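You operate a simulated robot arm through the tools that you are given. There is no shell and no other tool.

You are at the controls of a simulated two-armed robot. One attempt, no reset.

Task
Open the wax tin and wax the wooden board with the brown pad.
Fine: all over; the pad goes back, the tin ends shut. A coat counts when it lies all over at full strength: go over it till it gets no stronger.

It is judged by the outcome, as a careful person would: the job done as asked, and still so three seconds after it is handed in. It fails if anything else is knocked over, pushed out of place, dropped, spilled or broken.

Robot
Two 7-joint arms with two-finger parallel grippers on one trunk that stands fixed in place. Base frame: the origin is at the foot of the trunk, x ahead of it, y to its left, z up. Lengths are in cm, angles in degrees, forces in N, time in s.
The left shoulder is at [5, 18.7, 116], the right one opposite. With the tool pointing down near the work surface each hand reaches from about 10 to 66 cm from the base axis, measured 20 degrees to its own side. Payload 3.43 kg a hand.
Tool frame (each hand has its own): the origin (TCP) lies between the finger pads and is the grasp point; the fingertips stand 3 cm ahead of it; z points along the fingers, y is the line along which they close. The gripper opens to 9.4 cm. The fingers are 2.8 cm wide and 1 cm thick; the gripper's body (5 by 9.6 cm) begins 5.5 cm behind the TCP.
Orientation is told as [roll, pitch, yaw] about the base's x, y, z axes, in that order, counted from this pose: with the fingers straight down and closing along the base's y, the tool's x points along the base's -x, its y along +y and its z along -z.

Tools
- The arms move only by the tool jog_arm. It takes "left_series", "right_series" or both (then of equal length, played together; a hand with none holds still); each is a list of rows, each a list of 3 entries, a list of its own where there are three numbers: the shift along the tool's x, y, z in cm, then the turn, a rotation vector about the tool's x, y, z in degrees, then the finger opening in cm, from 0 to 9.4. In form: [[[x, y, z], [wx, wy, wz], hand], ...]. A call has 1 to 20 rows; each row shifts and turns the commanded pose from where the row before left it, along the tool's axes as they then stand. Rows are played at 5 a second. More than 5 cm and 8.6 degrees between two rows, or a gripper value outside its range, and nothing of the call is played. A pose out of reach is approached as far as the arm can. The call stops where the force on the tool passes 40 N (or 10 N more than at its start, if that is more) or the arm is blocked; 0.2 s more then pass. Each finger travels about 15.3 cm/s and halts on what it meets, pressing with about 22 N; the grip force reading is that of the motor and also rises with nothing between the fingers. The clock runs only during rows and for 0.2 s after the last one: add rows that do not move to give the fingers time. It gives the time, the measured TCP pose, the force on the tool (base axes), the opening and the grip force at its end, in the units of the frame above (readings bear some noise), with the torque about the TCP (base axes, N m) and any sound that the robot's microphone picked up, and new pictures: "views" is both (left out), scene, wrist or none (wrist: the cameras of the hands that moved).
- Cameras (640 x 400 px; columns grow to the right, rows downward): "scene" is now at [13.66, 3.91, 131.85]; the picture's right is [0.44, -0.90, 0.00], its down [-0.53, -0.26, -0.80] and it looks along [0.72, 0.35, -0.59] (base axes); focal length 311 px, centre (320, 200). "left" rides on the left gripper at [7.6, -1.4, -10.2] in its tool frame; the picture's right is [0.18, 0.98, 0.00], its down [-0.75, 0.14, -0.64] and it looks along [-0.63, 0.12, 0.77] (tool axes); focal length 243 px, centre (320, 200). "right" rides on the right gripper at [7.6, 1.4, -10.2] in its tool frame; the picture's right is [-0.18, 0.98, 0.00], its down [-0.75, -0.14, -0.64] and it looks along [-0.63, -0.12, 0.77] (tool axes); focal length 243 px, centre (320, 200). There is no depth. A picture from a camera that has moved, and an enlarged one, comes with that camera's place and axes in the base frame and with its lens.
- move_column(by): slides the trunk up (or, below 0, down) by that many cm; the arms and the scene camera ride with it, the base frame stays. It gives what a move gives, with no picture.
- aim_head(pan, tilt): turns the head with the scene camera to pan (to the left, within 80 degrees either way) and tilt (down, from -29 to 69), counted from straight ahead of the robot. It gives what a move gives, and a new picture of the scene camera.
- zoom(camera, box): a new picture of the part [left, top, right, bottom] of that camera's present view, enlarged. It takes no simulated time.
- finish_job(): hands the job in; it is judged then, once.

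Places have to be worked out from the pictures, the camera data and where the tool is seen. Open the grippers and draw the arms clear of the work before you hand the job in, unless the task says otherwise.

The tools are called after "Call:" as name(argument=value, ...) on one line, values as JSON. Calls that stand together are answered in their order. jog_arm: Moves the arms, as the interface text tells. Its arguments: {"type":"object","properties":{"left_series":{"type":"array"},"right_series":{"type":"array"},"views":{"type":"string","enum":["both","scene","wrist","none"]}},"required":[]} The other tools are called the same way: move_column (by) moves the trunk up or down; aim_head (pan, tilt) turns the head that bears the scene camera; zoom (camera, box) takes an enlarged picture of a part of a camera's view; finish_job () hands the job in.

At the start:

```text
t: 0.0
left_eef_pos: [36.41, 44.02, 106.97]
left_orientation: [0.0, 0.1, 0.0]
left_contact_force: [0.4, -0.8, 0.7]
left_ft_torque: [0.05, 0.01, 0.0]
left_gripper_width: 9.38
left_grip_force: 0.0
right_eef_pos: [33.77, 4.86, 114.36]
right_orientation: [0.0, 0.0, 0.1]
right_contact_force: [-1.1, 0.1, 0.6]
right_ft_torque: [-0.02, 0.0, -0.04]
right_gripper_width: 9.4
right_grip_force: 0.1
trunk travel left (down, up): [-37.5, 5.7]
head pan, tilt (commanded): [25.8, 36.4]
```

scene: 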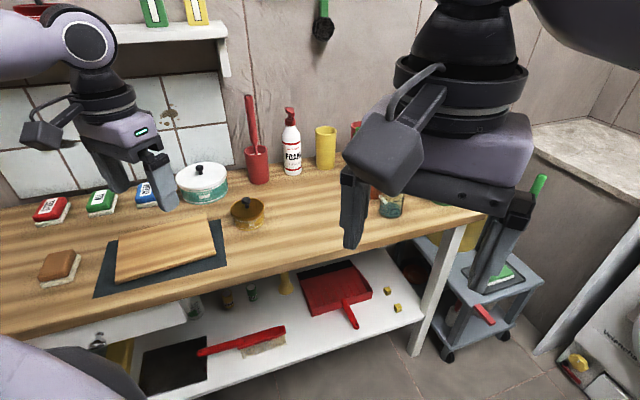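
right: 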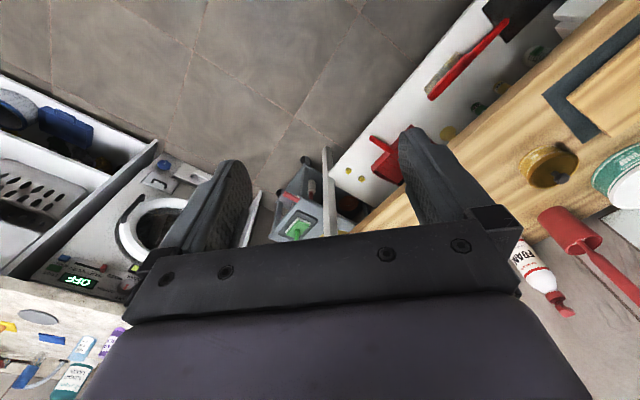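
left: 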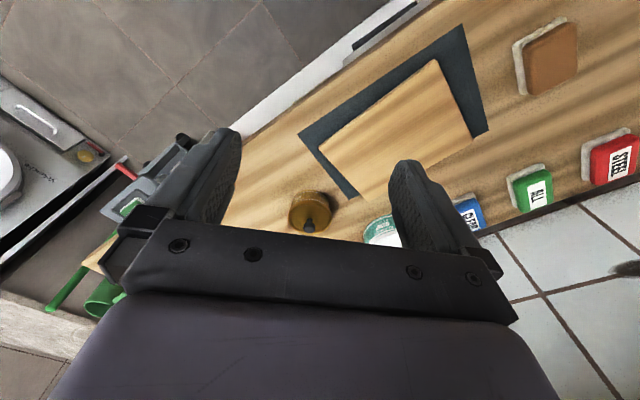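

I'll first look closer at the bench: the board on its dark mat, the brown pad at its left, and the gold-brown tin at its right.

Call:
zoom(camera="scene", box=[0, 130, 320, 330])

Call:
zoom(camera="left", box=[220, 0, 640, 262])

Call:
zoom(camera="scene", box=[170, 160, 330, 260])

```text
2.00 times, centred on (160, 230) of scene
camera zoom: at [13.66, 3.91, 131.85], right [0.44, -0.9, 0.0], down [-0.53, -0.26, -0.8], along [0.72, 0.35, -0.59], focal length 621 px, centre (640, 140)
```

zoom: 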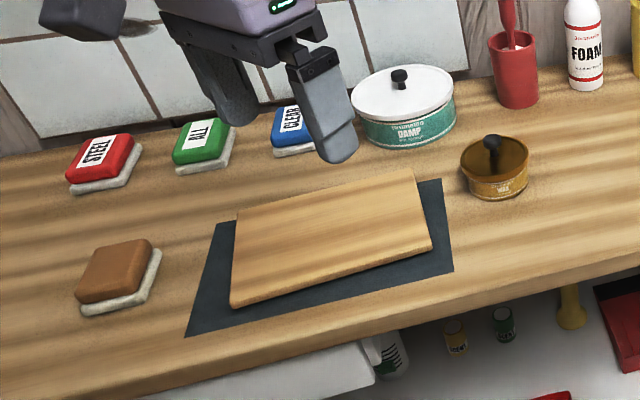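

```text
1.52 times, centred on (430, 131) of left
camera zoom: at [28.62, 42.7, 117.29], right [-0.18, 0.98, 0.0], down [0.75, 0.14, 0.64], along [0.63, 0.12, -0.77], focal length 370 px, centre (152, 305)
```

zoom: 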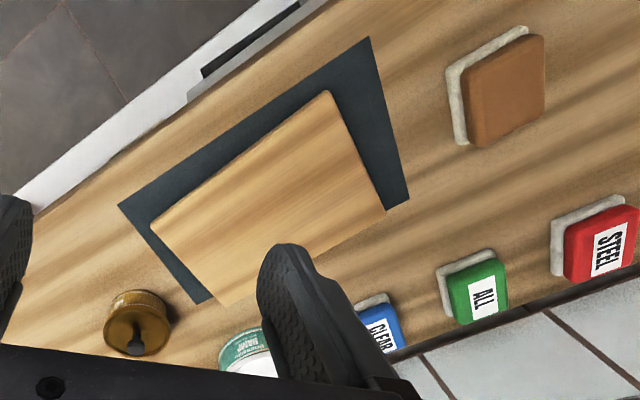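

```text
4.00 times, centred on (250, 210) of scene
camera zoom: at [13.66, 3.91, 131.85], right [0.44, -0.9, 0.0], down [-0.53, -0.26, -0.8], along [0.72, 0.35, -0.59], focal length 1242 px, centre (600, 160)
```

zoom: 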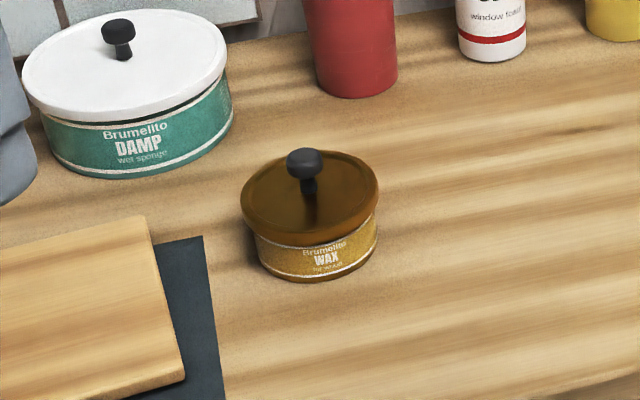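

The board's top seems to lie near z≈81.7 with corners about (32,58), (47,46), (56,57), (41.5,70). The tin is near (60,47) and the pad near (29,72), so I'll aim the head at the work for a better look.

Call:
aim_head(pan=55, tilt=42)

```text
t: 0.9
left_eef_pos: [36.37, 44.24, 106.91]
left_orientation: [-0.1, 0.0, 0.0]
left_contact_force: [0.4, 0.0, 0.6]
left_ft_torque: [0.02, -0.02, 0.01]
left_gripper_width: 9.42
left_grip_force: 0.1
right_eef_pos: [33.74, 4.89, 114.29]
right_orientation: [-0.1, 0.0, 0.0]
right_contact_force: [0.6, 0.6, -0.2]
right_ft_torque: [0.01, -0.03, 0.0]
right_gripper_width: 9.42
right_grip_force: 0.0
trunk travel left (down, up): [-37.5, 5.7]
head pan, tilt (commanded): [55.0, 42.0]
camera scene: at [10.6, 6.95, 131.02], right [0.82, -0.57, 0.0], down [-0.38, -0.55, -0.74], along [0.43, 0.61, -0.67], focal length 311 px, centre (320, 200)
```

scene: 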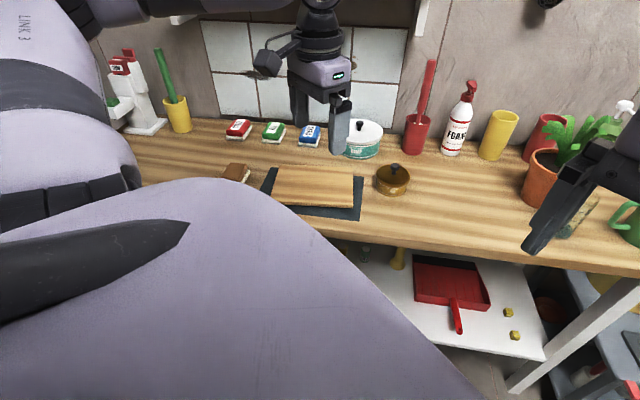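

The left arm hides part of the view at this pan. Reach is the main constraint (tin about 62 cm from the shoulder), so I'll lower the trunk a bit with the hand still clear above everything.

Call:
move_column(by=-8)

Call:
aim_head(pan=42, tilt=40)

```text
t: 2.1
left_eef_pos: [36.34, 44.13, 98.99]
left_orientation: [-0.1, 0.0, 0.0]
left_contact_force: [-0.3, 0.1, 0.3]
left_ft_torque: [-0.01, 0.04, -0.01]
left_gripper_width: 9.39
left_grip_force: 0.0
right_eef_pos: [33.61, 4.91, 106.53]
right_orientation: [0.0, -0.1, 0.0]
right_contact_force: [0.3, 0.9, 0.3]
right_ft_torque: [0.0, -0.02, 0.02]
right_gripper_width: 9.39
right_grip_force: 0.1
trunk travel left (down, up): [-29.5, 13.7]
head pan, tilt (commanded): [55.0, 42.0]
```

```text
t: 2.9
left_eef_pos: [36.34, 44.11, 98.91]
left_orientation: [-0.1, 0.0, 0.0]
left_contact_force: [0.0, -0.2, -0.2]
left_ft_torque: [0.01, 0.02, 0.01]
left_gripper_width: 9.4
left_grip_force: 0.1
right_eef_pos: [33.8, 4.88, 106.47]
right_orientation: [-0.1, 0.0, -0.1]
right_contact_force: [-0.4, 0.1, -1.0]
right_ft_torque: [0.02, -0.07, 0.03]
right_gripper_width: 9.42
right_grip_force: 0.1
trunk travel left (down, up): [-29.5, 13.7]
head pan, tilt (commanded): [42.0, 40.0]
camera scene: at [12.11, 5.8, 123.32], right [0.67, -0.74, 0.0], down [-0.48, -0.43, -0.77], along [0.57, 0.51, -0.64], focal length 311 px, centre (320, 200)
```

scene: 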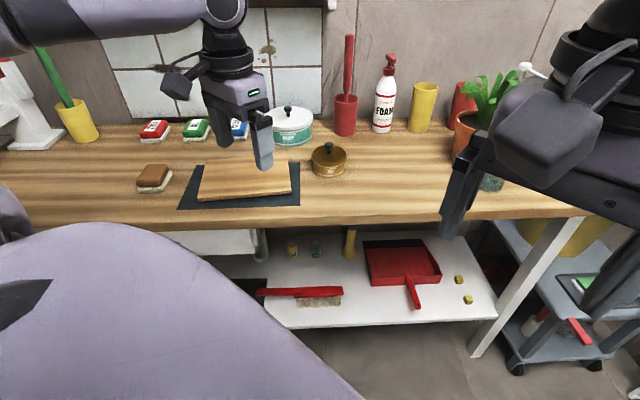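

This view shows bench, pad, board and tin clearly. I'll zoom on each for accurate places and sizes.

Call:
zoom(camera="scene", box=[120, 130, 376, 290])

Call:
zoom(camera="scene", box=[120, 140, 216, 200])

Call:
zoom(camera="scene", box=[280, 130, 376, 190])

Call:
zoom(camera="left", box=[220, 0, 640, 262])

```text
2.50 times, centred on (248, 210) of scene
camera zoom: at [12.11, 5.8, 123.32], right [0.67, -0.74, 0.0], down [-0.48, -0.43, -0.77], along [0.57, 0.51, -0.64], focal length 776 px, centre (500, 175)
```

zoom: 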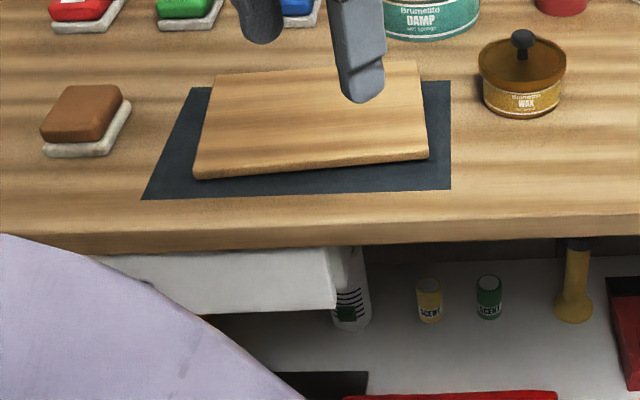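

```text
6.67 times, centred on (168, 170) of scene
camera zoom: at [12.11, 5.8, 123.32], right [0.67, -0.74, 0.0], down [-0.48, -0.43, -0.77], along [0.57, 0.51, -0.64], focal length 2071 px, centre (1333, 400)
```

zoom: 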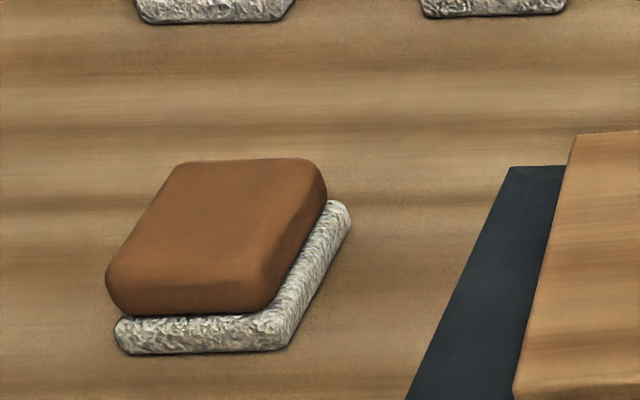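

```text
6.67 times, centred on (328, 160) of scene
camera zoom: at [12.11, 5.8, 123.32], right [0.67, -0.74, 0.0], down [-0.48, -0.43, -0.77], along [0.57, 0.51, -0.64], focal length 2071 px, centre (267, 467)
```

zoom: 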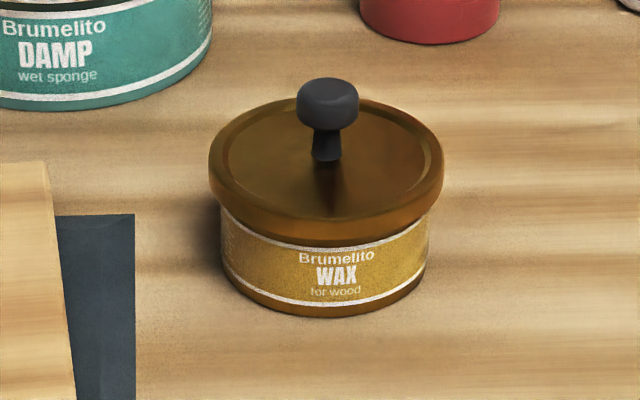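

```text
1.52 times, centred on (430, 131) of left
camera zoom: at [28.62, 42.7, 109.29], right [-0.18, 0.98, 0.0], down [0.75, 0.14, 0.64], along [0.63, 0.12, -0.77], focal length 370 px, centre (152, 305)
```

zoom: 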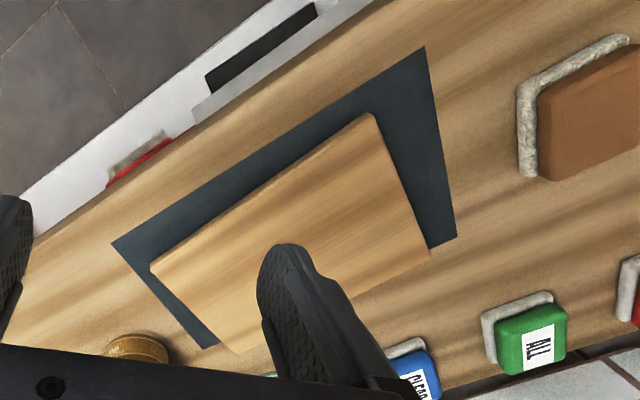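

In bench axes (a = along the bench to the right, b = depth), the tin is at a≈9.8, b≈75.8 with knob top z≈87.3, lid top ≈84.5 and bench ≈80. I'll yaw the left hand +45° to match those axes, then move high over the tin to test the reach.

Call:
jog_arm(left_series=[[[0, 0, 0], [0, 0, -7.5], 9.4], [[0, 0, 0], [0, 0, -7.5], 9.4], [[0, 0, 0], [0, 0, -7.5], 9.4], [[0, 0, 0], [0, 0, -7.5], 9.4], [[0, 0, 0], [0, 0, -7.5], 9.4], [[0, 0, 0], [0, 0, -7.5], 9.4], [[-2.4, -2.0, 0], [0, 0, 0], 9.4], [[-2.4, -2.0, 0], [0, 0, 0], 9.4], [[-2.4, -2.0, 0], [0, 0, 0], 9.4], [[-2.4, -2.0, 0], [0, 0, 0], 9.4], [[-2.4, -2.0, 0], [0, 0, 0], 9.4], [[-2.4, -2.0, 0], [0, 0, 0], 9.4], [[0, 0, 0], [0, 0, 0], 9.4], [[0, 0, 0], [0, 0, 0], 9.4]])

```text
t: 5.9
left_eef_pos: [54.89, 45.57, 99.1]
left_orientation: [0.1, 0.0, 44.9]
left_contact_force: [-0.3, 0.7, 0.4]
left_ft_torque: [-0.01, -0.03, 0.02]
left_gripper_width: 9.38
left_grip_force: 0.0
right_eef_pos: [33.75, 4.84, 106.4]
right_orientation: [0.0, 0.0, -0.1]
right_contact_force: [-0.6, -0.6, -0.6]
right_ft_torque: [-0.03, 0.01, 0.0]
right_gripper_width: 9.39
right_grip_force: 0.0
trunk travel left (down, up): [-29.5, 13.7]
head pan, tilt (commanded): [42.0, 40.0]
camera scene: at [12.11, 5.8, 123.32], right [0.67, -0.74, 0.0], down [-0.48, -0.43, -0.77], along [0.57, 0.51, -0.64], focal length 311 px, centre (320, 200)
camera left: at [50.34, 39.23, 109.42], right [-0.82, 0.57, 0.0], down [0.43, 0.63, 0.64], along [0.36, 0.53, -0.77], focal length 243 px, centre (320, 200)
```

scene: 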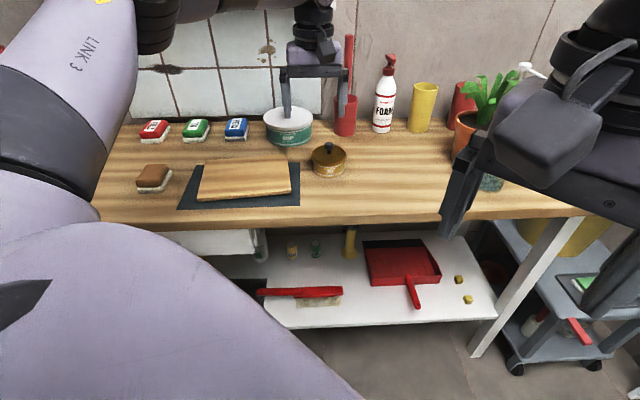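
left: 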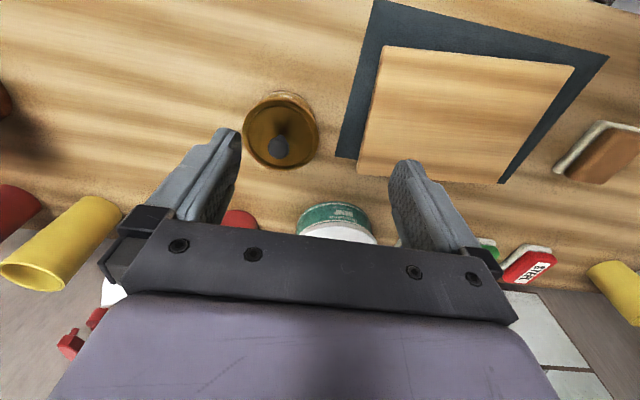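

Reached without trouble. The wrist view puts the knob at about (60.2, 46.4), so I'll move directly over it.

Call:
jog_arm(left_series=[[[-2.2, -1.6, 0], [0, 0, 0], 9.4], [[-2.2, -1.55, 0], [0, 0, 0], 9.4], [[0, 0, 2], [0, 0, 0], 9.4], [[0, 0, 2], [0, 0, 0], 9.4], [[0, 0, 0], [0, 0, 0], 9.4], [[0, 0, 0], [0, 0, 0], 9.4]])

```text
t: 7.3
left_eef_pos: [57.23, 45.95, 95.04]
left_orientation: [-0.2, -0.1, 45.0]
left_contact_force: [0.7, 0.2, 0.4]
left_ft_torque: [0.02, -0.01, -0.03]
left_gripper_width: 9.4
left_grip_force: 0.1
left hand out of reach, approached as far as the arm can: row 2
right_eef_pos: [33.81, 4.79, 106.39]
right_orientation: [0.1, -0.1, 0.0]
right_contact_force: [-0.1, 0.4, -0.4]
right_ft_torque: [0.03, 0.03, -0.03]
right_gripper_width: 9.4
right_grip_force: 0.0
trunk travel left (down, up): [-29.5, 13.7]
head pan, tilt (commanded): [42.0, 40.0]
camera scene: at [12.12, 5.8, 123.32], right [0.67, -0.74, 0.0], down [-0.48, -0.43, -0.77], along [0.57, 0.51, -0.64], focal length 311 px, centre (320, 200)
camera left: at [52.78, 39.54, 105.34], right [-0.82, 0.57, 0.0], down [0.43, 0.63, 0.64], along [0.36, 0.53, -0.77], focal length 243 px, centre (320, 200)
```

scene: 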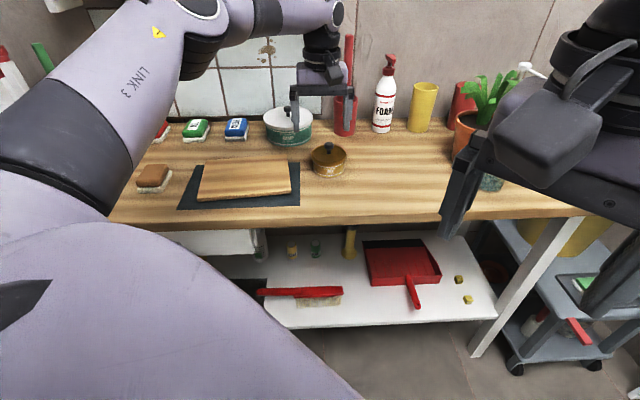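
left: 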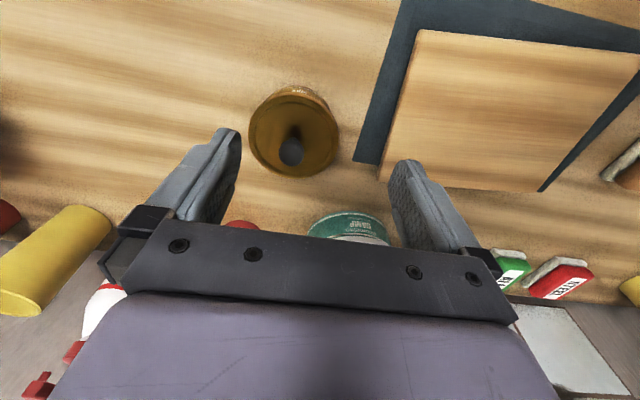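

The arm runs out of reach with the hand vertical; the limit is about 59 cm from the shoulder. Tilting the hand 12° about its y axis, fingertips outward, should gain about 4 cm and keep the finger faces square to the bench axis.

Call:
jog_arm(left_series=[[[0, 0, 0], [0, -6, 0], 9.4], [[0, 0, 0], [0, -6, 0], 9.4], [[0, 0, 0], [0, 0, 0], 9.4], [[0, 0, 0], [0, 0, 0], 9.4]], views="wrist")

```text
t: 8.3
left_eef_pos: [57.41, 45.99, 94.95]
left_orientation: [0.0, -12.0, 45.0]
left_contact_force: [-0.9, -0.2, 0.1]
left_ft_torque: [-0.01, -0.02, 0.0]
left_gripper_width: 9.39
left_grip_force: 0.1
right_eef_pos: [33.86, 4.85, 106.44]
right_orientation: [0.1, 0.0, 0.0]
right_contact_force: [0.2, 0.0, 0.2]
right_ft_torque: [0.02, 0.03, -0.01]
right_gripper_width: 9.4
right_grip_force: 0.1
trunk travel left (down, up): [-29.5, 13.7]
head pan, tilt (commanded): [42.0, 40.0]
camera left: at [51.59, 38.23, 103.46], right [-0.82, 0.57, -0.04], down [0.33, 0.53, 0.79], along [0.47, 0.63, -0.62], focal length 243 px, centre (320, 200)
```

left: 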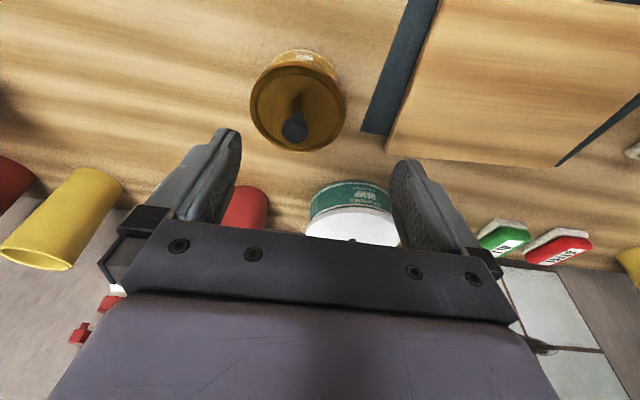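

The tilt worked ([0, -12, 45]) and the knob is confirmed near (60.4, 46.4). I'll line up laterally, narrow the fingers to 5 cm and come partway down.

Call:
jog_arm(left_series=[[[-1.96, -1.78, 0.42], [0, 0, 0], 5], [[0.62, 0, 2.93], [0, 0, 0], 5], [[0, 0, 0], [0, 0, 0], 5], [[0, 0, 0], [0, 0, 0], 5]])

```text
t: 9.3
left_eef_pos: [60.0, 46.1, 91.87]
left_orientation: [-0.1, -12.2, 45.0]
left_contact_force: [-0.1, -0.4, 0.0]
left_ft_torque: [-0.04, 0.04, 0.0]
left_gripper_width: 5.01
left_grip_force: 0.1
left hand out of reach, approached as far as the arm can: row 2
right_eef_pos: [33.77, 4.87, 106.4]
right_orientation: [0.1, 0.0, 0.0]
right_contact_force: [0.0, 0.1, 0.4]
right_ft_torque: [0.0, -0.02, -0.02]
right_gripper_width: 9.39
right_grip_force: 0.0
trunk travel left (down, up): [-29.5, 13.7]
head pan, tilt (commanded): [42.0, 40.0]
camera scene: at [12.12, 5.79, 123.32], right [0.67, -0.74, 0.0], down [-0.48, -0.43, -0.77], along [0.57, 0.51, -0.64], focal length 311 px, centre (320, 200)
camera left: at [54.03, 38.39, 100.48], right [-0.82, 0.57, -0.04], down [0.33, 0.53, 0.79], along [0.47, 0.63, -0.62], focal length 243 px, centre (320, 200)
```

scene: 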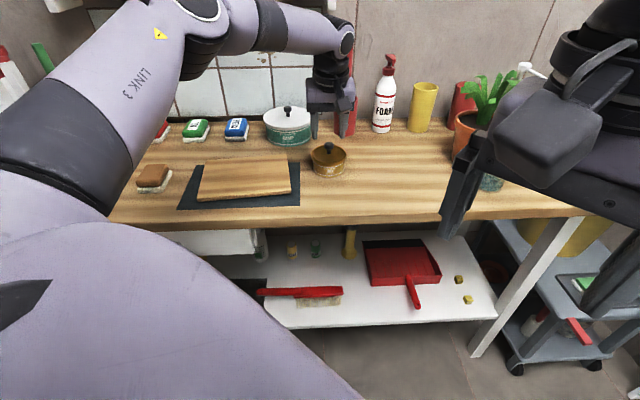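
left: 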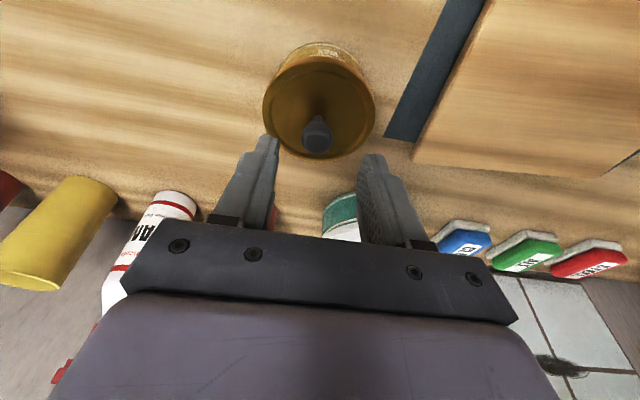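

Just at the edge of reach, so I'll add more tilt. First a closer look at how the knob lies relative to the fingers.

Call:
zoom(camera="left", box=[220, 30, 420, 230])

Call:
zoom(camera="scene", box=[280, 70, 408, 190])

```text
2.00 times, centred on (320, 130) of left
camera zoom: at [54.03, 38.39, 100.48], right [-0.82, 0.57, -0.04], down [0.33, 0.53, 0.79], along [0.47, 0.63, -0.62], focal length 485 px, centre (320, 340)
```

zoom: 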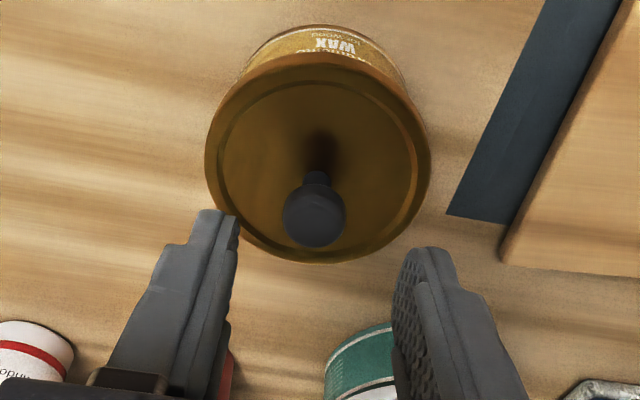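

```text
3.33 times, centred on (344, 130) of scene
camera zoom: at [12.12, 5.79, 123.32], right [0.67, -0.74, 0.0], down [-0.48, -0.43, -0.77], along [0.57, 0.51, -0.64], focal length 1035 px, centre (240, 433)
```

zoom: 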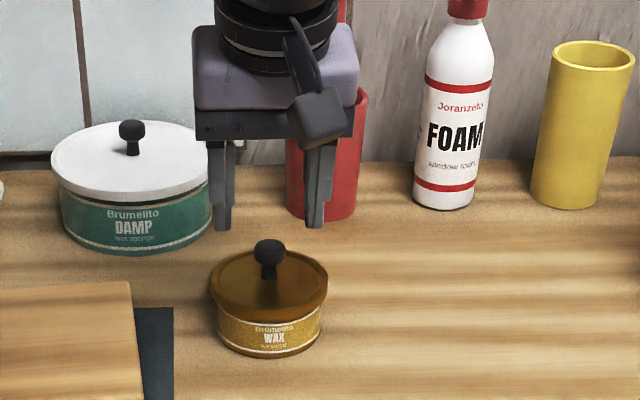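

The knob is at (60.5, 46.4), centred between the fingers. I'll tilt 8° more to a total of 20° and come down so the fingertips straddle the knob just above the lid.

Call:
jog_arm(left_series=[[[0, 0, 0], [0, -8, 0], 5], [[0.44, -0.12, 1.1], [0, 0, 0], 5], [[0.44, 0, 1.1], [0, 0, 0], 5], [[0.3, 0, 0.8], [0, 0, 0], 5], [[0, 0, 0], [0, 0, 0], 5], [[0, 0, 0], [0, 0, 0], 5]])

```text
t: 10.7
left_eef_pos: [60.01, 46.16, 88.81]
left_orientation: [0.1, -20.0, 44.9]
left_contact_force: [0.6, 0.8, 0.0]
left_ft_torque: [-0.01, 0.02, 0.0]
left_gripper_width: 4.97
left_grip_force: 0.0
right_eef_pos: [33.69, 4.86, 106.4]
right_orientation: [0.0, 0.0, 0.0]
right_contact_force: [0.2, -0.6, -0.1]
right_ft_torque: [-0.03, -0.02, -0.03]
right_gripper_width: 9.4
right_grip_force: 0.0
trunk travel left (down, up): [-29.5, 13.7]
head pan, tilt (commanded): [42.0, 40.0]
camera scene: at [12.12, 5.79, 123.32], right [0.67, -0.74, 0.0], down [-0.48, -0.43, -0.77], along [0.57, 0.51, -0.64], focal length 311 px, centre (320, 200)
camera left: at [53.38, 37.62, 95.88], right [-0.82, 0.57, -0.06], down [0.25, 0.45, 0.86], along [0.52, 0.69, -0.5], focal length 243 px, centre (320, 200)
```

scene: 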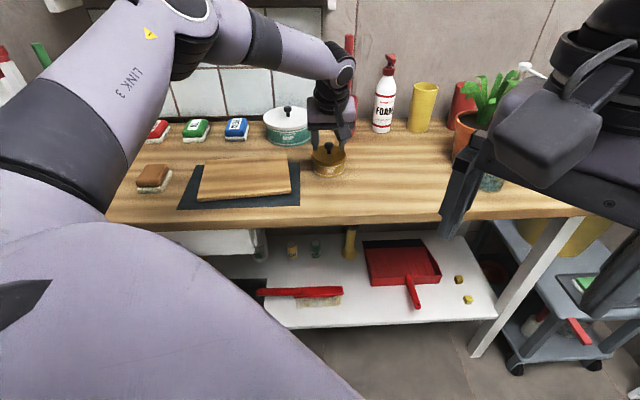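
left: 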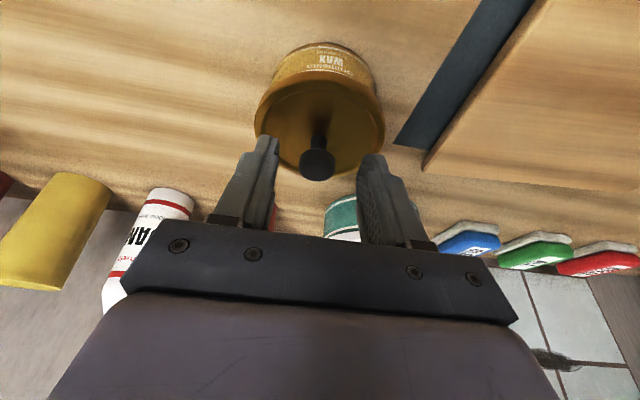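

Call:
zoom(camera="left", box=[220, 30, 420, 230])

Call:
zoom(camera="scene", box=[290, 90, 370, 190])

```text
2.00 times, centred on (320, 130) of left
camera zoom: at [53.38, 37.62, 95.88], right [-0.82, 0.57, -0.06], down [0.25, 0.45, 0.86], along [0.52, 0.69, -0.5], focal length 485 px, centre (320, 340)
```

zoom: 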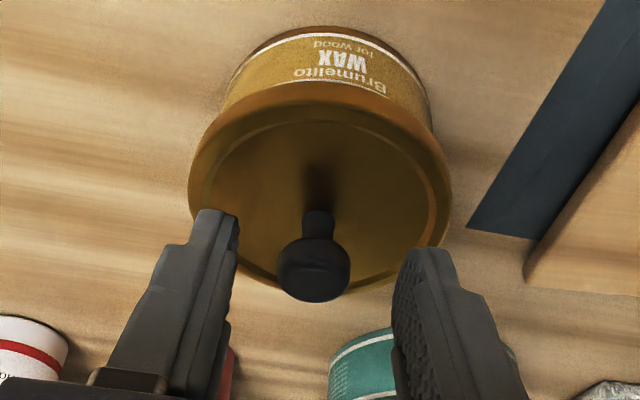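

```text
4.00 times, centred on (330, 140) of scene
camera zoom: at [12.12, 5.79, 123.32], right [0.67, -0.74, 0.0], down [-0.48, -0.43, -0.77], along [0.57, 0.51, -0.64], focal length 1242 px, centre (280, 440)
```

zoom: 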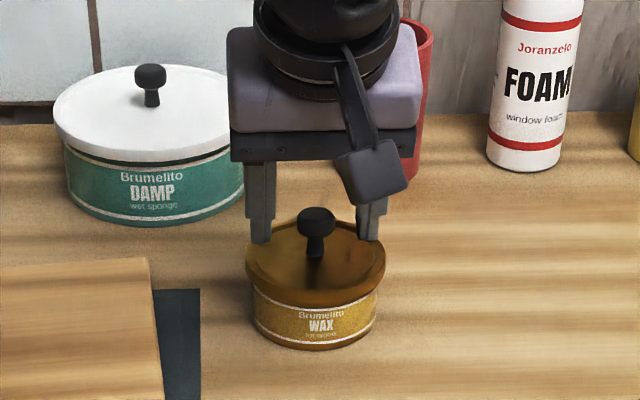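

The fingertips straddle the knob head but only by their ends. I'll go 0.5 cm lower and then close on it.

Call:
jog_arm(left_series=[[[0.31, -0.15, 0.42], [0, 0, 0], 5], [[0, 0, 0], [0, 0, 0], 5], [[0, 0, 0], [0, 0, 0], 0], [[0, 0, 0], [0, 0, 0], 0], [[0, 0, 0], [0, 0, 0], 0]])

Call:
zoom(camera="left", box=[220, 30, 420, 230])

Call:
zoom(camera="scene", box=[290, 90, 370, 190])

```text
t: 11.9
left_eef_pos: [60.03, 45.99, 88.1]
left_orientation: [0.0, -20.0, 45.0]
left_contact_force: [-1.0, 0.1, -0.6]
left_ft_torque: [-0.02, 0.01, -0.05]
left_gripper_width: 1.94
left_grip_force: 21.5
right_eef_pos: [33.72, 4.82, 106.53]
right_orientation: [0.1, -0.1, 0.0]
right_contact_force: [0.7, 0.2, -0.4]
right_ft_torque: [0.02, -0.02, 0.03]
right_gripper_width: 9.4
right_grip_force: 0.0
trunk travel left (down, up): [-29.5, 13.7]
head pan, tilt (commanded): [42.0, 40.0]
camera scene: at [12.11, 5.8, 123.32], right [0.67, -0.74, 0.0], down [-0.48, -0.43, -0.77], along [0.57, 0.51, -0.64], focal length 311 px, centre (320, 200)
camera left: at [53.34, 37.35, 95.26], right [-0.82, 0.57, -0.06], down [0.25, 0.45, 0.86], along [0.52, 0.69, -0.5], focal length 243 px, centre (320, 200)
```

scene: 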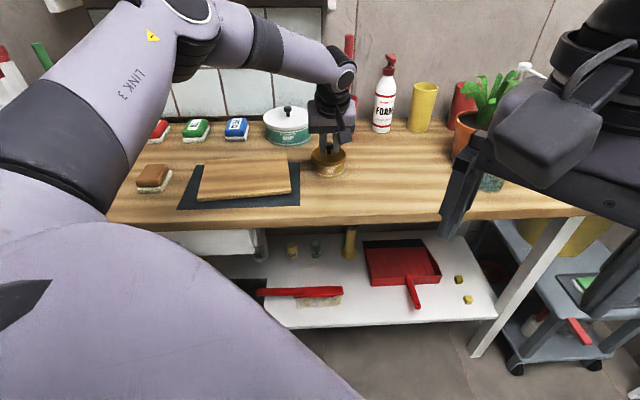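
left: 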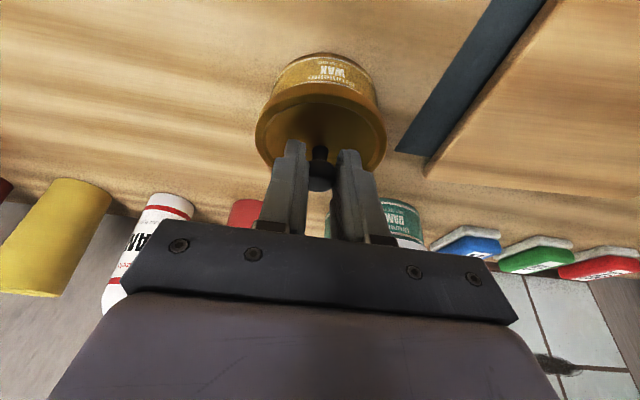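

```text
2.00 times, centred on (320, 130) of left
camera zoom: at [53.34, 37.35, 95.26], right [-0.82, 0.57, -0.06], down [0.25, 0.45, 0.86], along [0.52, 0.69, -0.5], focal length 485 px, centre (320, 340)
```

zoom: 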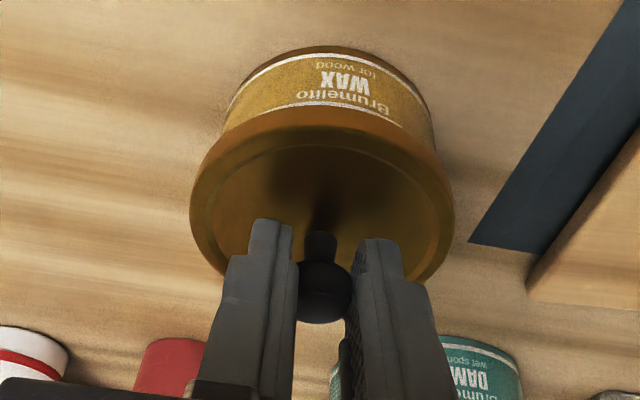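

```text
4.00 times, centred on (330, 140) of scene
camera zoom: at [12.11, 5.8, 123.32], right [0.67, -0.74, 0.0], down [-0.48, -0.43, -0.77], along [0.57, 0.51, -0.64], focal length 1242 px, centre (280, 440)
```

zoom: 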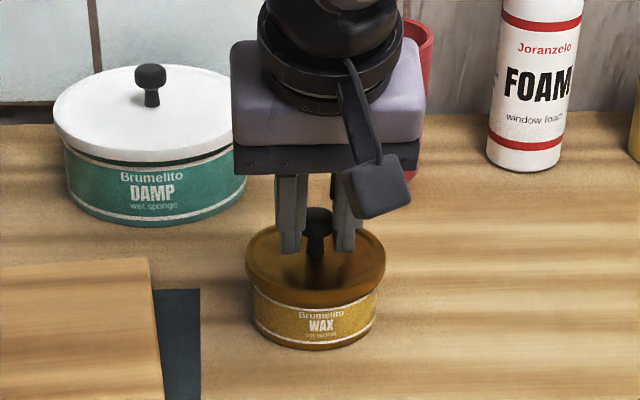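

The knob is held (1.94 cm, 21.5 N). I'll lift straight up slowly and watch whether only the lid comes.

Call:
jog_arm(left_series=[[[-0.17, 0, -0.47], [0, 0, 0], 0], [[-0.17, 0, -0.47], [0, 0, 0], 0], [[-0.17, 0, -0.47], [0, 0, 0], 0], [[-0.17, 0, -0.47], [0, 0, 0], 0], [[-0.17, 0, -0.47], [0, 0, 0], 0], [[-0.17, 0, -0.47], [0, 0, 0], 0], [[0, 0, 0], [0, 0, 0], 0]])

Call:
zoom(camera="scene", box=[290, 90, 370, 190])

```text
t: 13.5
left_eef_pos: [59.94, 45.87, 91.21]
left_orientation: [-0.1, -20.0, 45.0]
left_contact_force: [-0.2, 0.1, -0.2]
left_ft_torque: [-0.03, 0.04, -0.01]
left_gripper_width: 1.92
left_grip_force: 21.8
right_eef_pos: [33.85, 4.87, 106.34]
right_orientation: [0.0, 0.0, 0.0]
right_contact_force: [-0.9, -0.1, -0.9]
right_ft_torque: [0.0, 0.02, -0.01]
right_gripper_width: 9.4
right_grip_force: 0.0
trunk travel left (down, up): [-29.5, 13.7]
head pan, tilt (commanded): [42.0, 40.0]
heard: snap
camera scene: at [12.12, 5.8, 123.32], right [0.67, -0.74, 0.0], down [-0.48, -0.43, -0.77], along [0.57, 0.51, -0.64], focal length 311 px, centre (320, 200)
camera left: at [53.3, 37.34, 98.36], right [-0.82, 0.57, -0.06], down [0.25, 0.45, 0.86], along [0.52, 0.69, -0.5], focal length 243 px, centre (320, 200)
```

scene: 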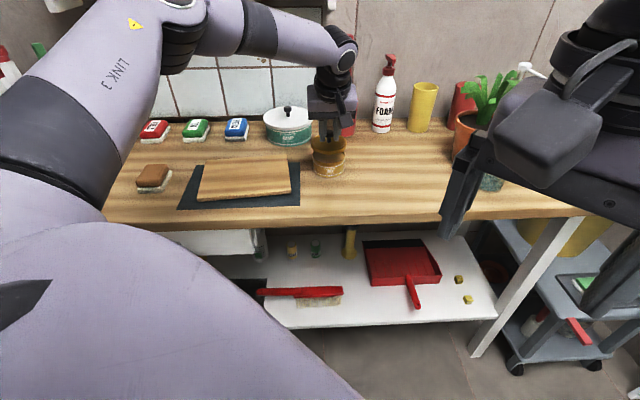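
left: 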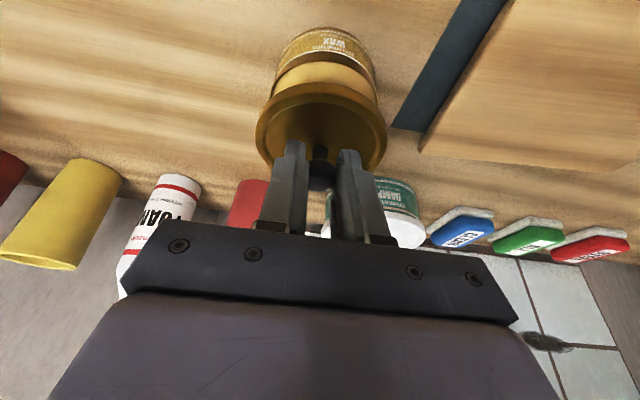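

```text
4.00 times, centred on (330, 140) of scene
camera zoom: at [12.12, 5.8, 123.32], right [0.67, -0.74, 0.0], down [-0.48, -0.43, -0.77], along [0.57, 0.51, -0.64], focal length 1242 px, centre (280, 440)
```

zoom: 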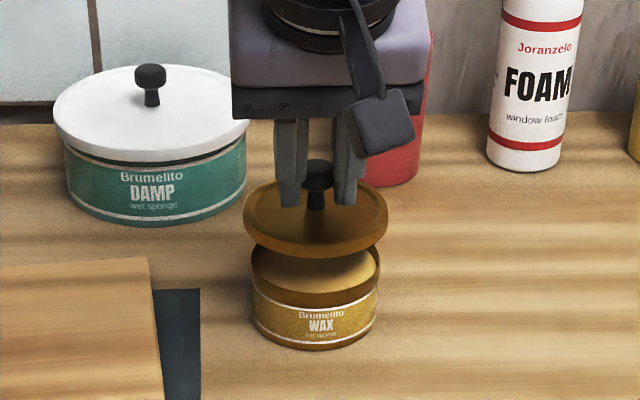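

The lid snapped off cleanly and the tin stayed put with pale wax inside; closing will need a press until it snaps. I'll carry the lid to the free bench at about a=17, b=66, right of the tin and toward the front.

Call:
jog_arm(left_series=[[[-0.34, 0, -0.94], [0, 0, 0], 0], [[-0.34, 0, -0.94], [0, 0, 0], 0], [[1.794, -1.41, -0.653], [0, 0, 0], 0], [[1.794, -1.41, -0.653], [0, 0, 0], 0], [[1.794, -1.41, -0.653], [0, 0, 0], 0], [[1.794, -1.41, -0.653], [0, 0, 0], 0], [[1.794, -1.41, -0.653], [0, 0, 0], 0], [[0.34, 0, 0.94], [0, 0, 0], 0], [[0.34, 0, 0.94], [0, 0, 0], 0], [[0.34, 0, 0.94], [0, 0, 0], 0], [[0.34, 0, 0.94], [0, 0, 0], 0], [[0, 0, 0], [0, 0, 0], 0]])

Call:
zoom(camera="scene", box=[290, 90, 450, 215])

```text
t: 16.1
left_eef_pos: [58.26, 34.11, 89.05]
left_orientation: [-0.1, -20.0, 45.0]
left_contact_force: [-0.6, 0.0, -0.1]
left_ft_torque: [-0.03, -0.01, -0.02]
left_gripper_width: 1.91
left_grip_force: 21.9
right_eef_pos: [33.8, 4.75, 106.26]
right_orientation: [0.0, -0.1, 0.0]
right_contact_force: [0.6, -1.3, -0.7]
right_ft_torque: [0.01, -0.01, -0.01]
right_gripper_width: 9.42
right_grip_force: 0.0
trunk travel left (down, up): [-29.5, 13.7]
head pan, tilt (commanded): [42.0, 40.0]
camera scene: at [12.12, 5.8, 123.32], right [0.67, -0.74, 0.0], down [-0.48, -0.43, -0.77], along [0.57, 0.51, -0.64], focal length 311 px, centre (320, 200)
camera left: at [51.57, 25.6, 96.26], right [-0.82, 0.57, -0.06], down [0.25, 0.45, 0.86], along [0.52, 0.69, -0.5], focal length 243 px, centre (320, 200)
```

scene: 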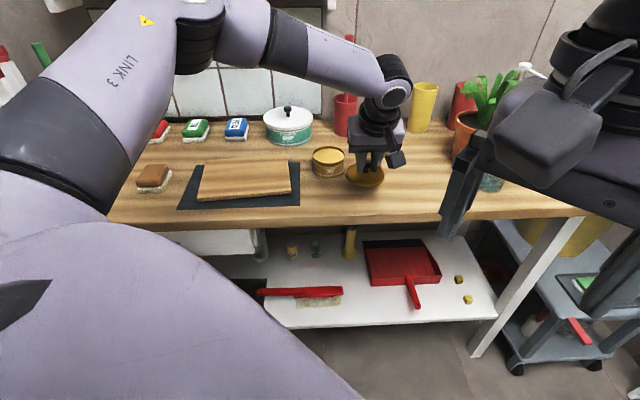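
left: 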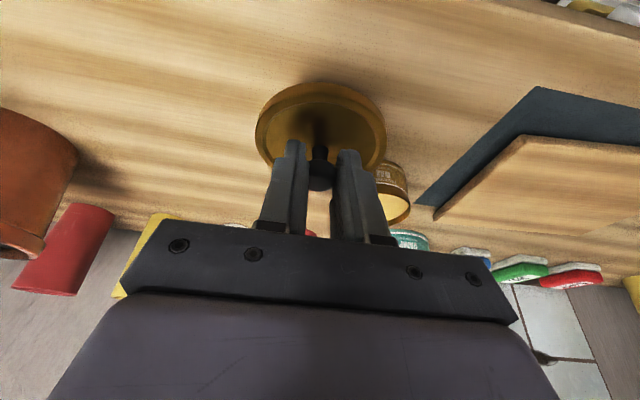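

```text
3.20 times, centred on (370, 152) of scene
camera zoom: at [12.12, 5.8, 123.32], right [0.67, -0.74, 0.0], down [-0.48, -0.43, -0.77], along [0.57, 0.51, -0.64], focal length 994 px, centre (160, 352)
```

zoom: 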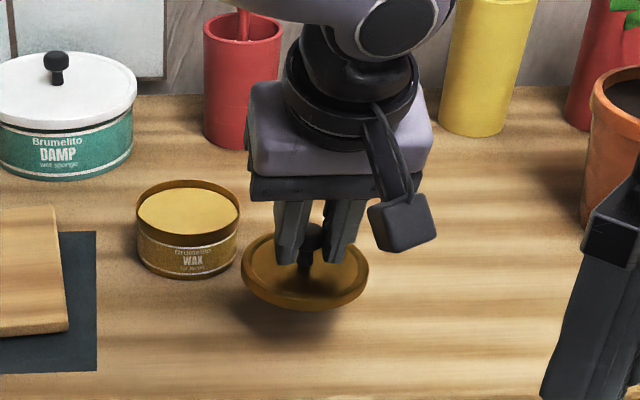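

The lid hangs level above clear bench. I'll lower it 4 cm, then in small steps until contact shows.

Call:
jog_arm(left_series=[[[0.34, 0, 0.94], [0, 0, 0], 0], [[0.34, 0, 0.94], [0, 0, 0], 0], [[0.34, 0, 0.94], [0, 0, 0], 0], [[0.34, 0, 0.94], [0, 0, 0], 0], [[0.085, 0, 0.235], [0, 0, 0], 0], [[0, 0, 0], [0, 0, 0], 0]], views="scene")

Call:
zoom(camera="scene", box=[310, 110, 438, 210])

```text
t: 17.5
left_eef_pos: [56.88, 34.59, 85.47]
left_orientation: [-0.1, -20.0, 45.0]
left_contact_force: [0.2, -1.0, -1.4]
left_ft_torque: [-0.01, -0.05, -0.03]
left_gripper_width: 1.93
left_grip_force: 21.5
left hand out of reach, approached as far as the arm can: row 2, 3, 4
right_eef_pos: [33.82, 4.88, 106.39]
right_orientation: [-0.1, -0.1, 0.0]
right_contact_force: [-0.2, 0.1, 0.5]
right_ft_torque: [0.0, 0.01, -0.03]
right_gripper_width: 9.39
right_grip_force: 0.1
trunk travel left (down, up): [-29.5, 13.7]
head pan, tilt (commanded): [42.0, 40.0]
camera scene: at [12.12, 5.8, 123.32], right [0.67, -0.74, 0.0], down [-0.48, -0.43, -0.77], along [0.57, 0.51, -0.64], focal length 311 px, centre (320, 200)
```

scene: 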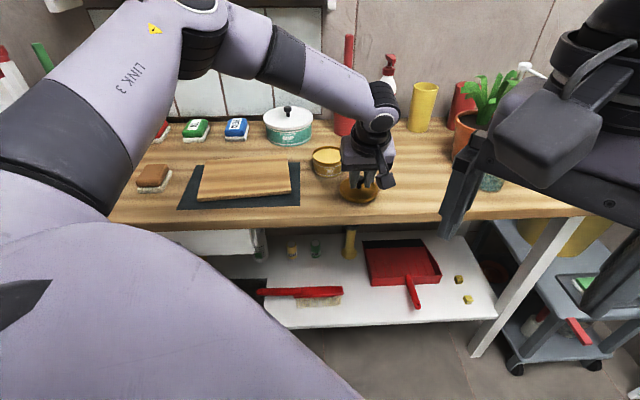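

```text
4.00 times, centred on (374, 160) of scene
camera zoom: at [12.12, 5.8, 123.32], right [0.67, -0.74, 0.0], down [-0.48, -0.43, -0.77], along [0.57, 0.51, -0.64], focal length 1242 px, centre (104, 360)
```

zoom: 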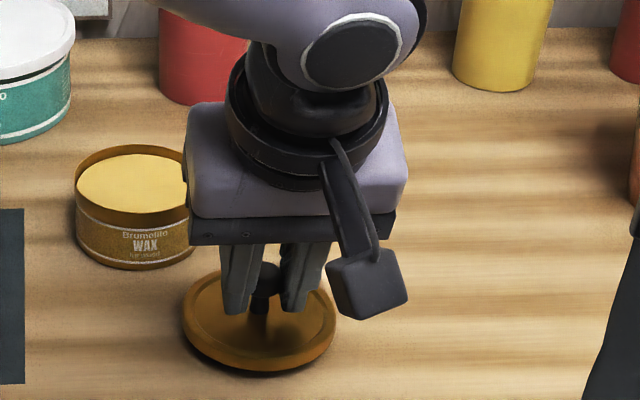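

The arm ran into a limit on the way down and drifted to (56.9, 34.6, 85.5), with the lid about 1 cm above the bench. I'll try small further steps down.

Call:
jog_arm(left_series=[[[0.1, 0, 0.28], [0, 0, 0], 0], [[0.1, 0, 0.28], [0, 0, 0], 0], [[0, 0, 0], [0, 0, 0], 0]], views="none")

Call:
zoom(camera="scene", box=[310, 110, 438, 210])

Call:
zoom(camera="left", box=[220, 30, 420, 230])

```text
t: 18.3
left_eef_pos: [56.71, 34.64, 85.09]
left_orientation: [-0.1, -20.0, 45.0]
left_contact_force: [0.1, -0.8, -0.4]
left_ft_torque: [0.03, -0.03, 0.0]
left_gripper_width: 2.0
left_grip_force: 21.6
right_eef_pos: [33.86, 4.77, 106.39]
right_orientation: [-0.1, 0.1, 0.0]
right_contact_force: [0.3, 0.9, 0.9]
right_ft_torque: [0.0, -0.01, 0.01]
right_gripper_width: 9.39
right_grip_force: 0.1
trunk travel left (down, up): [-29.5, 13.7]
head pan, tilt (commanded): [42.0, 40.0]
```

```text
4.00 times, centred on (374, 160) of scene
camera zoom: at [12.12, 5.8, 123.32], right [0.67, -0.74, 0.0], down [-0.48, -0.43, -0.77], along [0.57, 0.51, -0.64], focal length 1242 px, centre (104, 360)
```

zoom: 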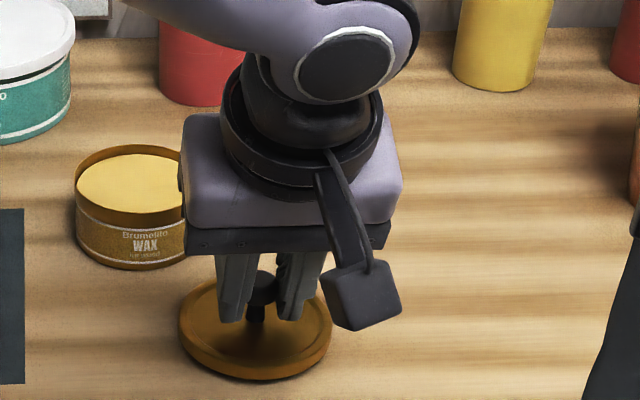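

```text
2.00 times, centred on (320, 130) of left
camera zoom: at [50.09, 26.11, 92.14], right [-0.82, 0.57, -0.06], down [0.25, 0.45, 0.86], along [0.52, 0.69, -0.5], focal length 485 px, centre (320, 340)
```

zoom: 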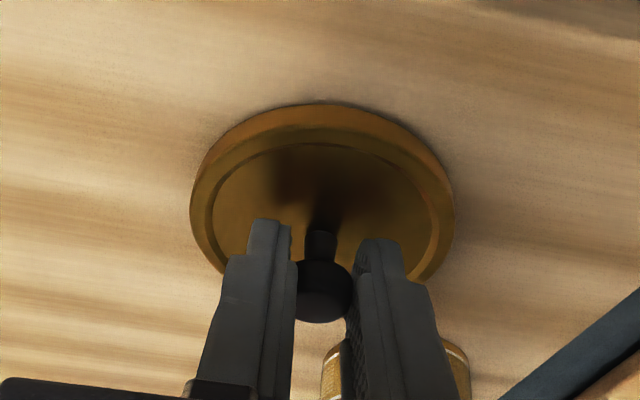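

Still no contact force, and the lid looks about half a centimetre above the bench. I'll continue in small steps.

Call:
jog_arm(left_series=[[[0.07, 0, 0.19], [0, 0, 0], 0], [[0.07, 0, 0.19], [0, 0, 0], 0], [[0.07, 0, 0.19], [0, 0, 0], 0], [[0.0, 0, 0.0], [0, 0, 0], 0]], views="none")

Call:
zoom(camera="scene", box=[310, 110, 438, 210])

Call:
zoom(camera="left", box=[220, 30, 420, 230])

```text
t: 19.3
left_eef_pos: [56.62, 34.65, 84.62]
left_orientation: [-0.2, -20.0, 45.1]
left_contact_force: [0.3, -0.1, -0.2]
left_ft_torque: [0.02, 0.0, -0.04]
left_gripper_width: 1.99
left_grip_force: 21.7
left hand out of reach, approached as far as the arm can: row 1
right_eef_pos: [33.85, 4.91, 106.36]
right_orientation: [0.0, -0.1, 0.0]
right_contact_force: [-0.2, -0.7, -0.2]
right_ft_torque: [-0.04, -0.01, -0.03]
right_gripper_width: 9.39
right_grip_force: 0.0
trunk travel left (down, up): [-29.5, 13.7]
head pan, tilt (commanded): [42.0, 40.0]
```

```text
4.00 times, centred on (374, 160) of scene
camera zoom: at [12.12, 5.8, 123.32], right [0.67, -0.74, 0.0], down [-0.48, -0.43, -0.77], along [0.57, 0.51, -0.64], focal length 1242 px, centre (104, 360)
```

zoom: 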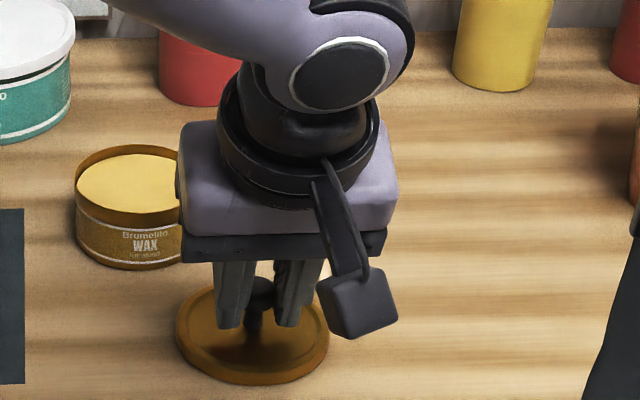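

```text
2.00 times, centred on (320, 130) of left
camera zoom: at [49.91, 26.13, 91.81], right [-0.82, 0.57, -0.07], down [0.24, 0.45, 0.86], along [0.52, 0.69, -0.5], focal length 485 px, centre (320, 340)
```

zoom: 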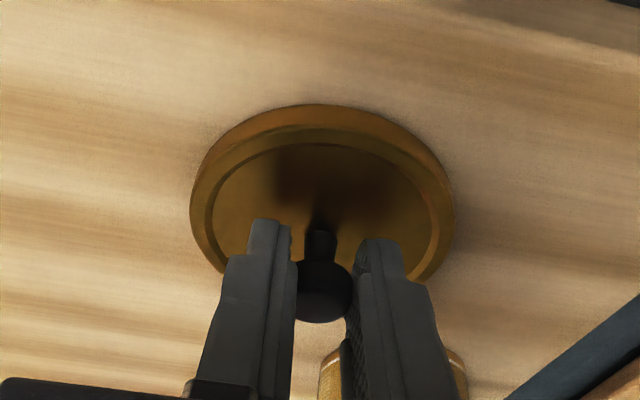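

Still no force. Continuing down in small steps.

Call:
jog_arm(left_series=[[[0.07, 0, 0.19], [0, 0, 0], 0], [[0.07, 0, 0.19], [0, 0, 0], 0], [[0.0, 0, 0.0], [0, 0, 0], 0]], views="none")

Call:
zoom(camera="scene", box=[310, 110, 438, 210])

```text
t: 20.1
left_eef_pos: [56.49, 34.76, 84.46]
left_orientation: [0.1, -20.0, 45.0]
left_contact_force: [-0.1, -0.2, 0.6]
left_ft_torque: [0.0, 0.01, -0.02]
left_gripper_width: 1.99
left_grip_force: 22.0
left hand out of reach, approached as far as the arm can: row 2
right_eef_pos: [33.76, 4.84, 106.31]
right_orientation: [0.0, 0.0, 0.0]
right_contact_force: [-0.3, -1.1, -0.3]
right_ft_torque: [0.0, 0.01, 0.0]
right_gripper_width: 9.42
right_grip_force: 0.1
trunk travel left (down, up): [-29.5, 13.7]
head pan, tilt (commanded): [42.0, 40.0]
```

```text
4.00 times, centred on (374, 160) of scene
camera zoom: at [12.11, 5.79, 123.32], right [0.67, -0.74, 0.0], down [-0.48, -0.43, -0.77], along [0.57, 0.51, -0.64], focal length 1242 px, centre (104, 360)
```

zoom: 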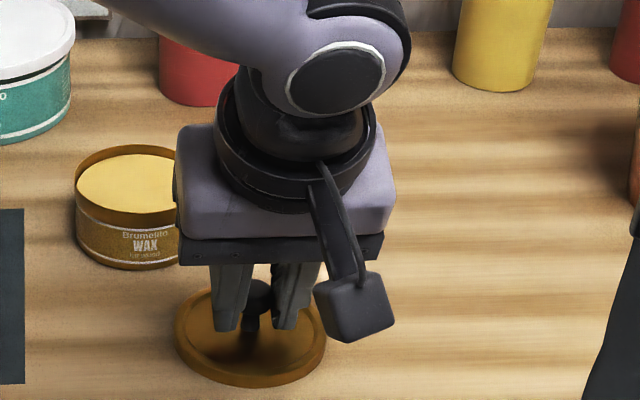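

The arm is at a joint limit in this low, tilted pose; each step down drifts sideways. I'll raise the hand 4.3 cm and lower the trunk 4 cm, leaving the lid at about the same height but the arm clear of its limit.

Call:
jog_arm(left_series=[[[-0.368, 0, -1.01], [0, 0, 0], 0], [[-0.368, 0, -1.01], [0, 0, 0], 0], [[-0.368, 0, -1.01], [0, 0, 0], 0], [[-0.368, 0, -1.01], [0, 0, 0], 0], [[0, 0, 0], [0, 0, 0], 0]], views="none")

Call:
move_column(by=-4)

```text
t: 21.3
left_eef_pos: [56.71, 34.7, 88.84]
left_orientation: [0.0, -20.1, 45.0]
left_contact_force: [-0.2, -0.3, -0.7]
left_ft_torque: [0.03, 0.02, 0.0]
left_gripper_width: 1.99
left_grip_force: 22.0
right_eef_pos: [33.81, 4.8, 106.37]
right_orientation: [-0.1, 0.0, 0.0]
right_contact_force: [0.4, 0.4, 0.5]
right_ft_torque: [0.01, -0.01, -0.02]
right_gripper_width: 9.4
right_grip_force: 0.0
trunk travel left (down, up): [-29.5, 13.7]
head pan, tilt (commanded): [42.0, 40.0]
```

```text
t: 22.1
left_eef_pos: [56.55, 34.78, 84.91]
left_orientation: [0.0, -20.0, 45.0]
left_contact_force: [-0.6, -0.4, 1.5]
left_ft_torque: [-0.02, 0.0, -0.03]
left_gripper_width: 1.98
left_grip_force: 21.7
right_eef_pos: [33.74, 4.81, 102.49]
right_orientation: [0.0, 0.0, 0.0]
right_contact_force: [0.0, 0.4, 0.2]
right_ft_torque: [-0.02, 0.01, 0.02]
right_gripper_width: 9.41
right_grip_force: 0.1
trunk travel left (down, up): [-25.5, 17.7]
head pan, tilt (commanded): [42.0, 40.0]
```

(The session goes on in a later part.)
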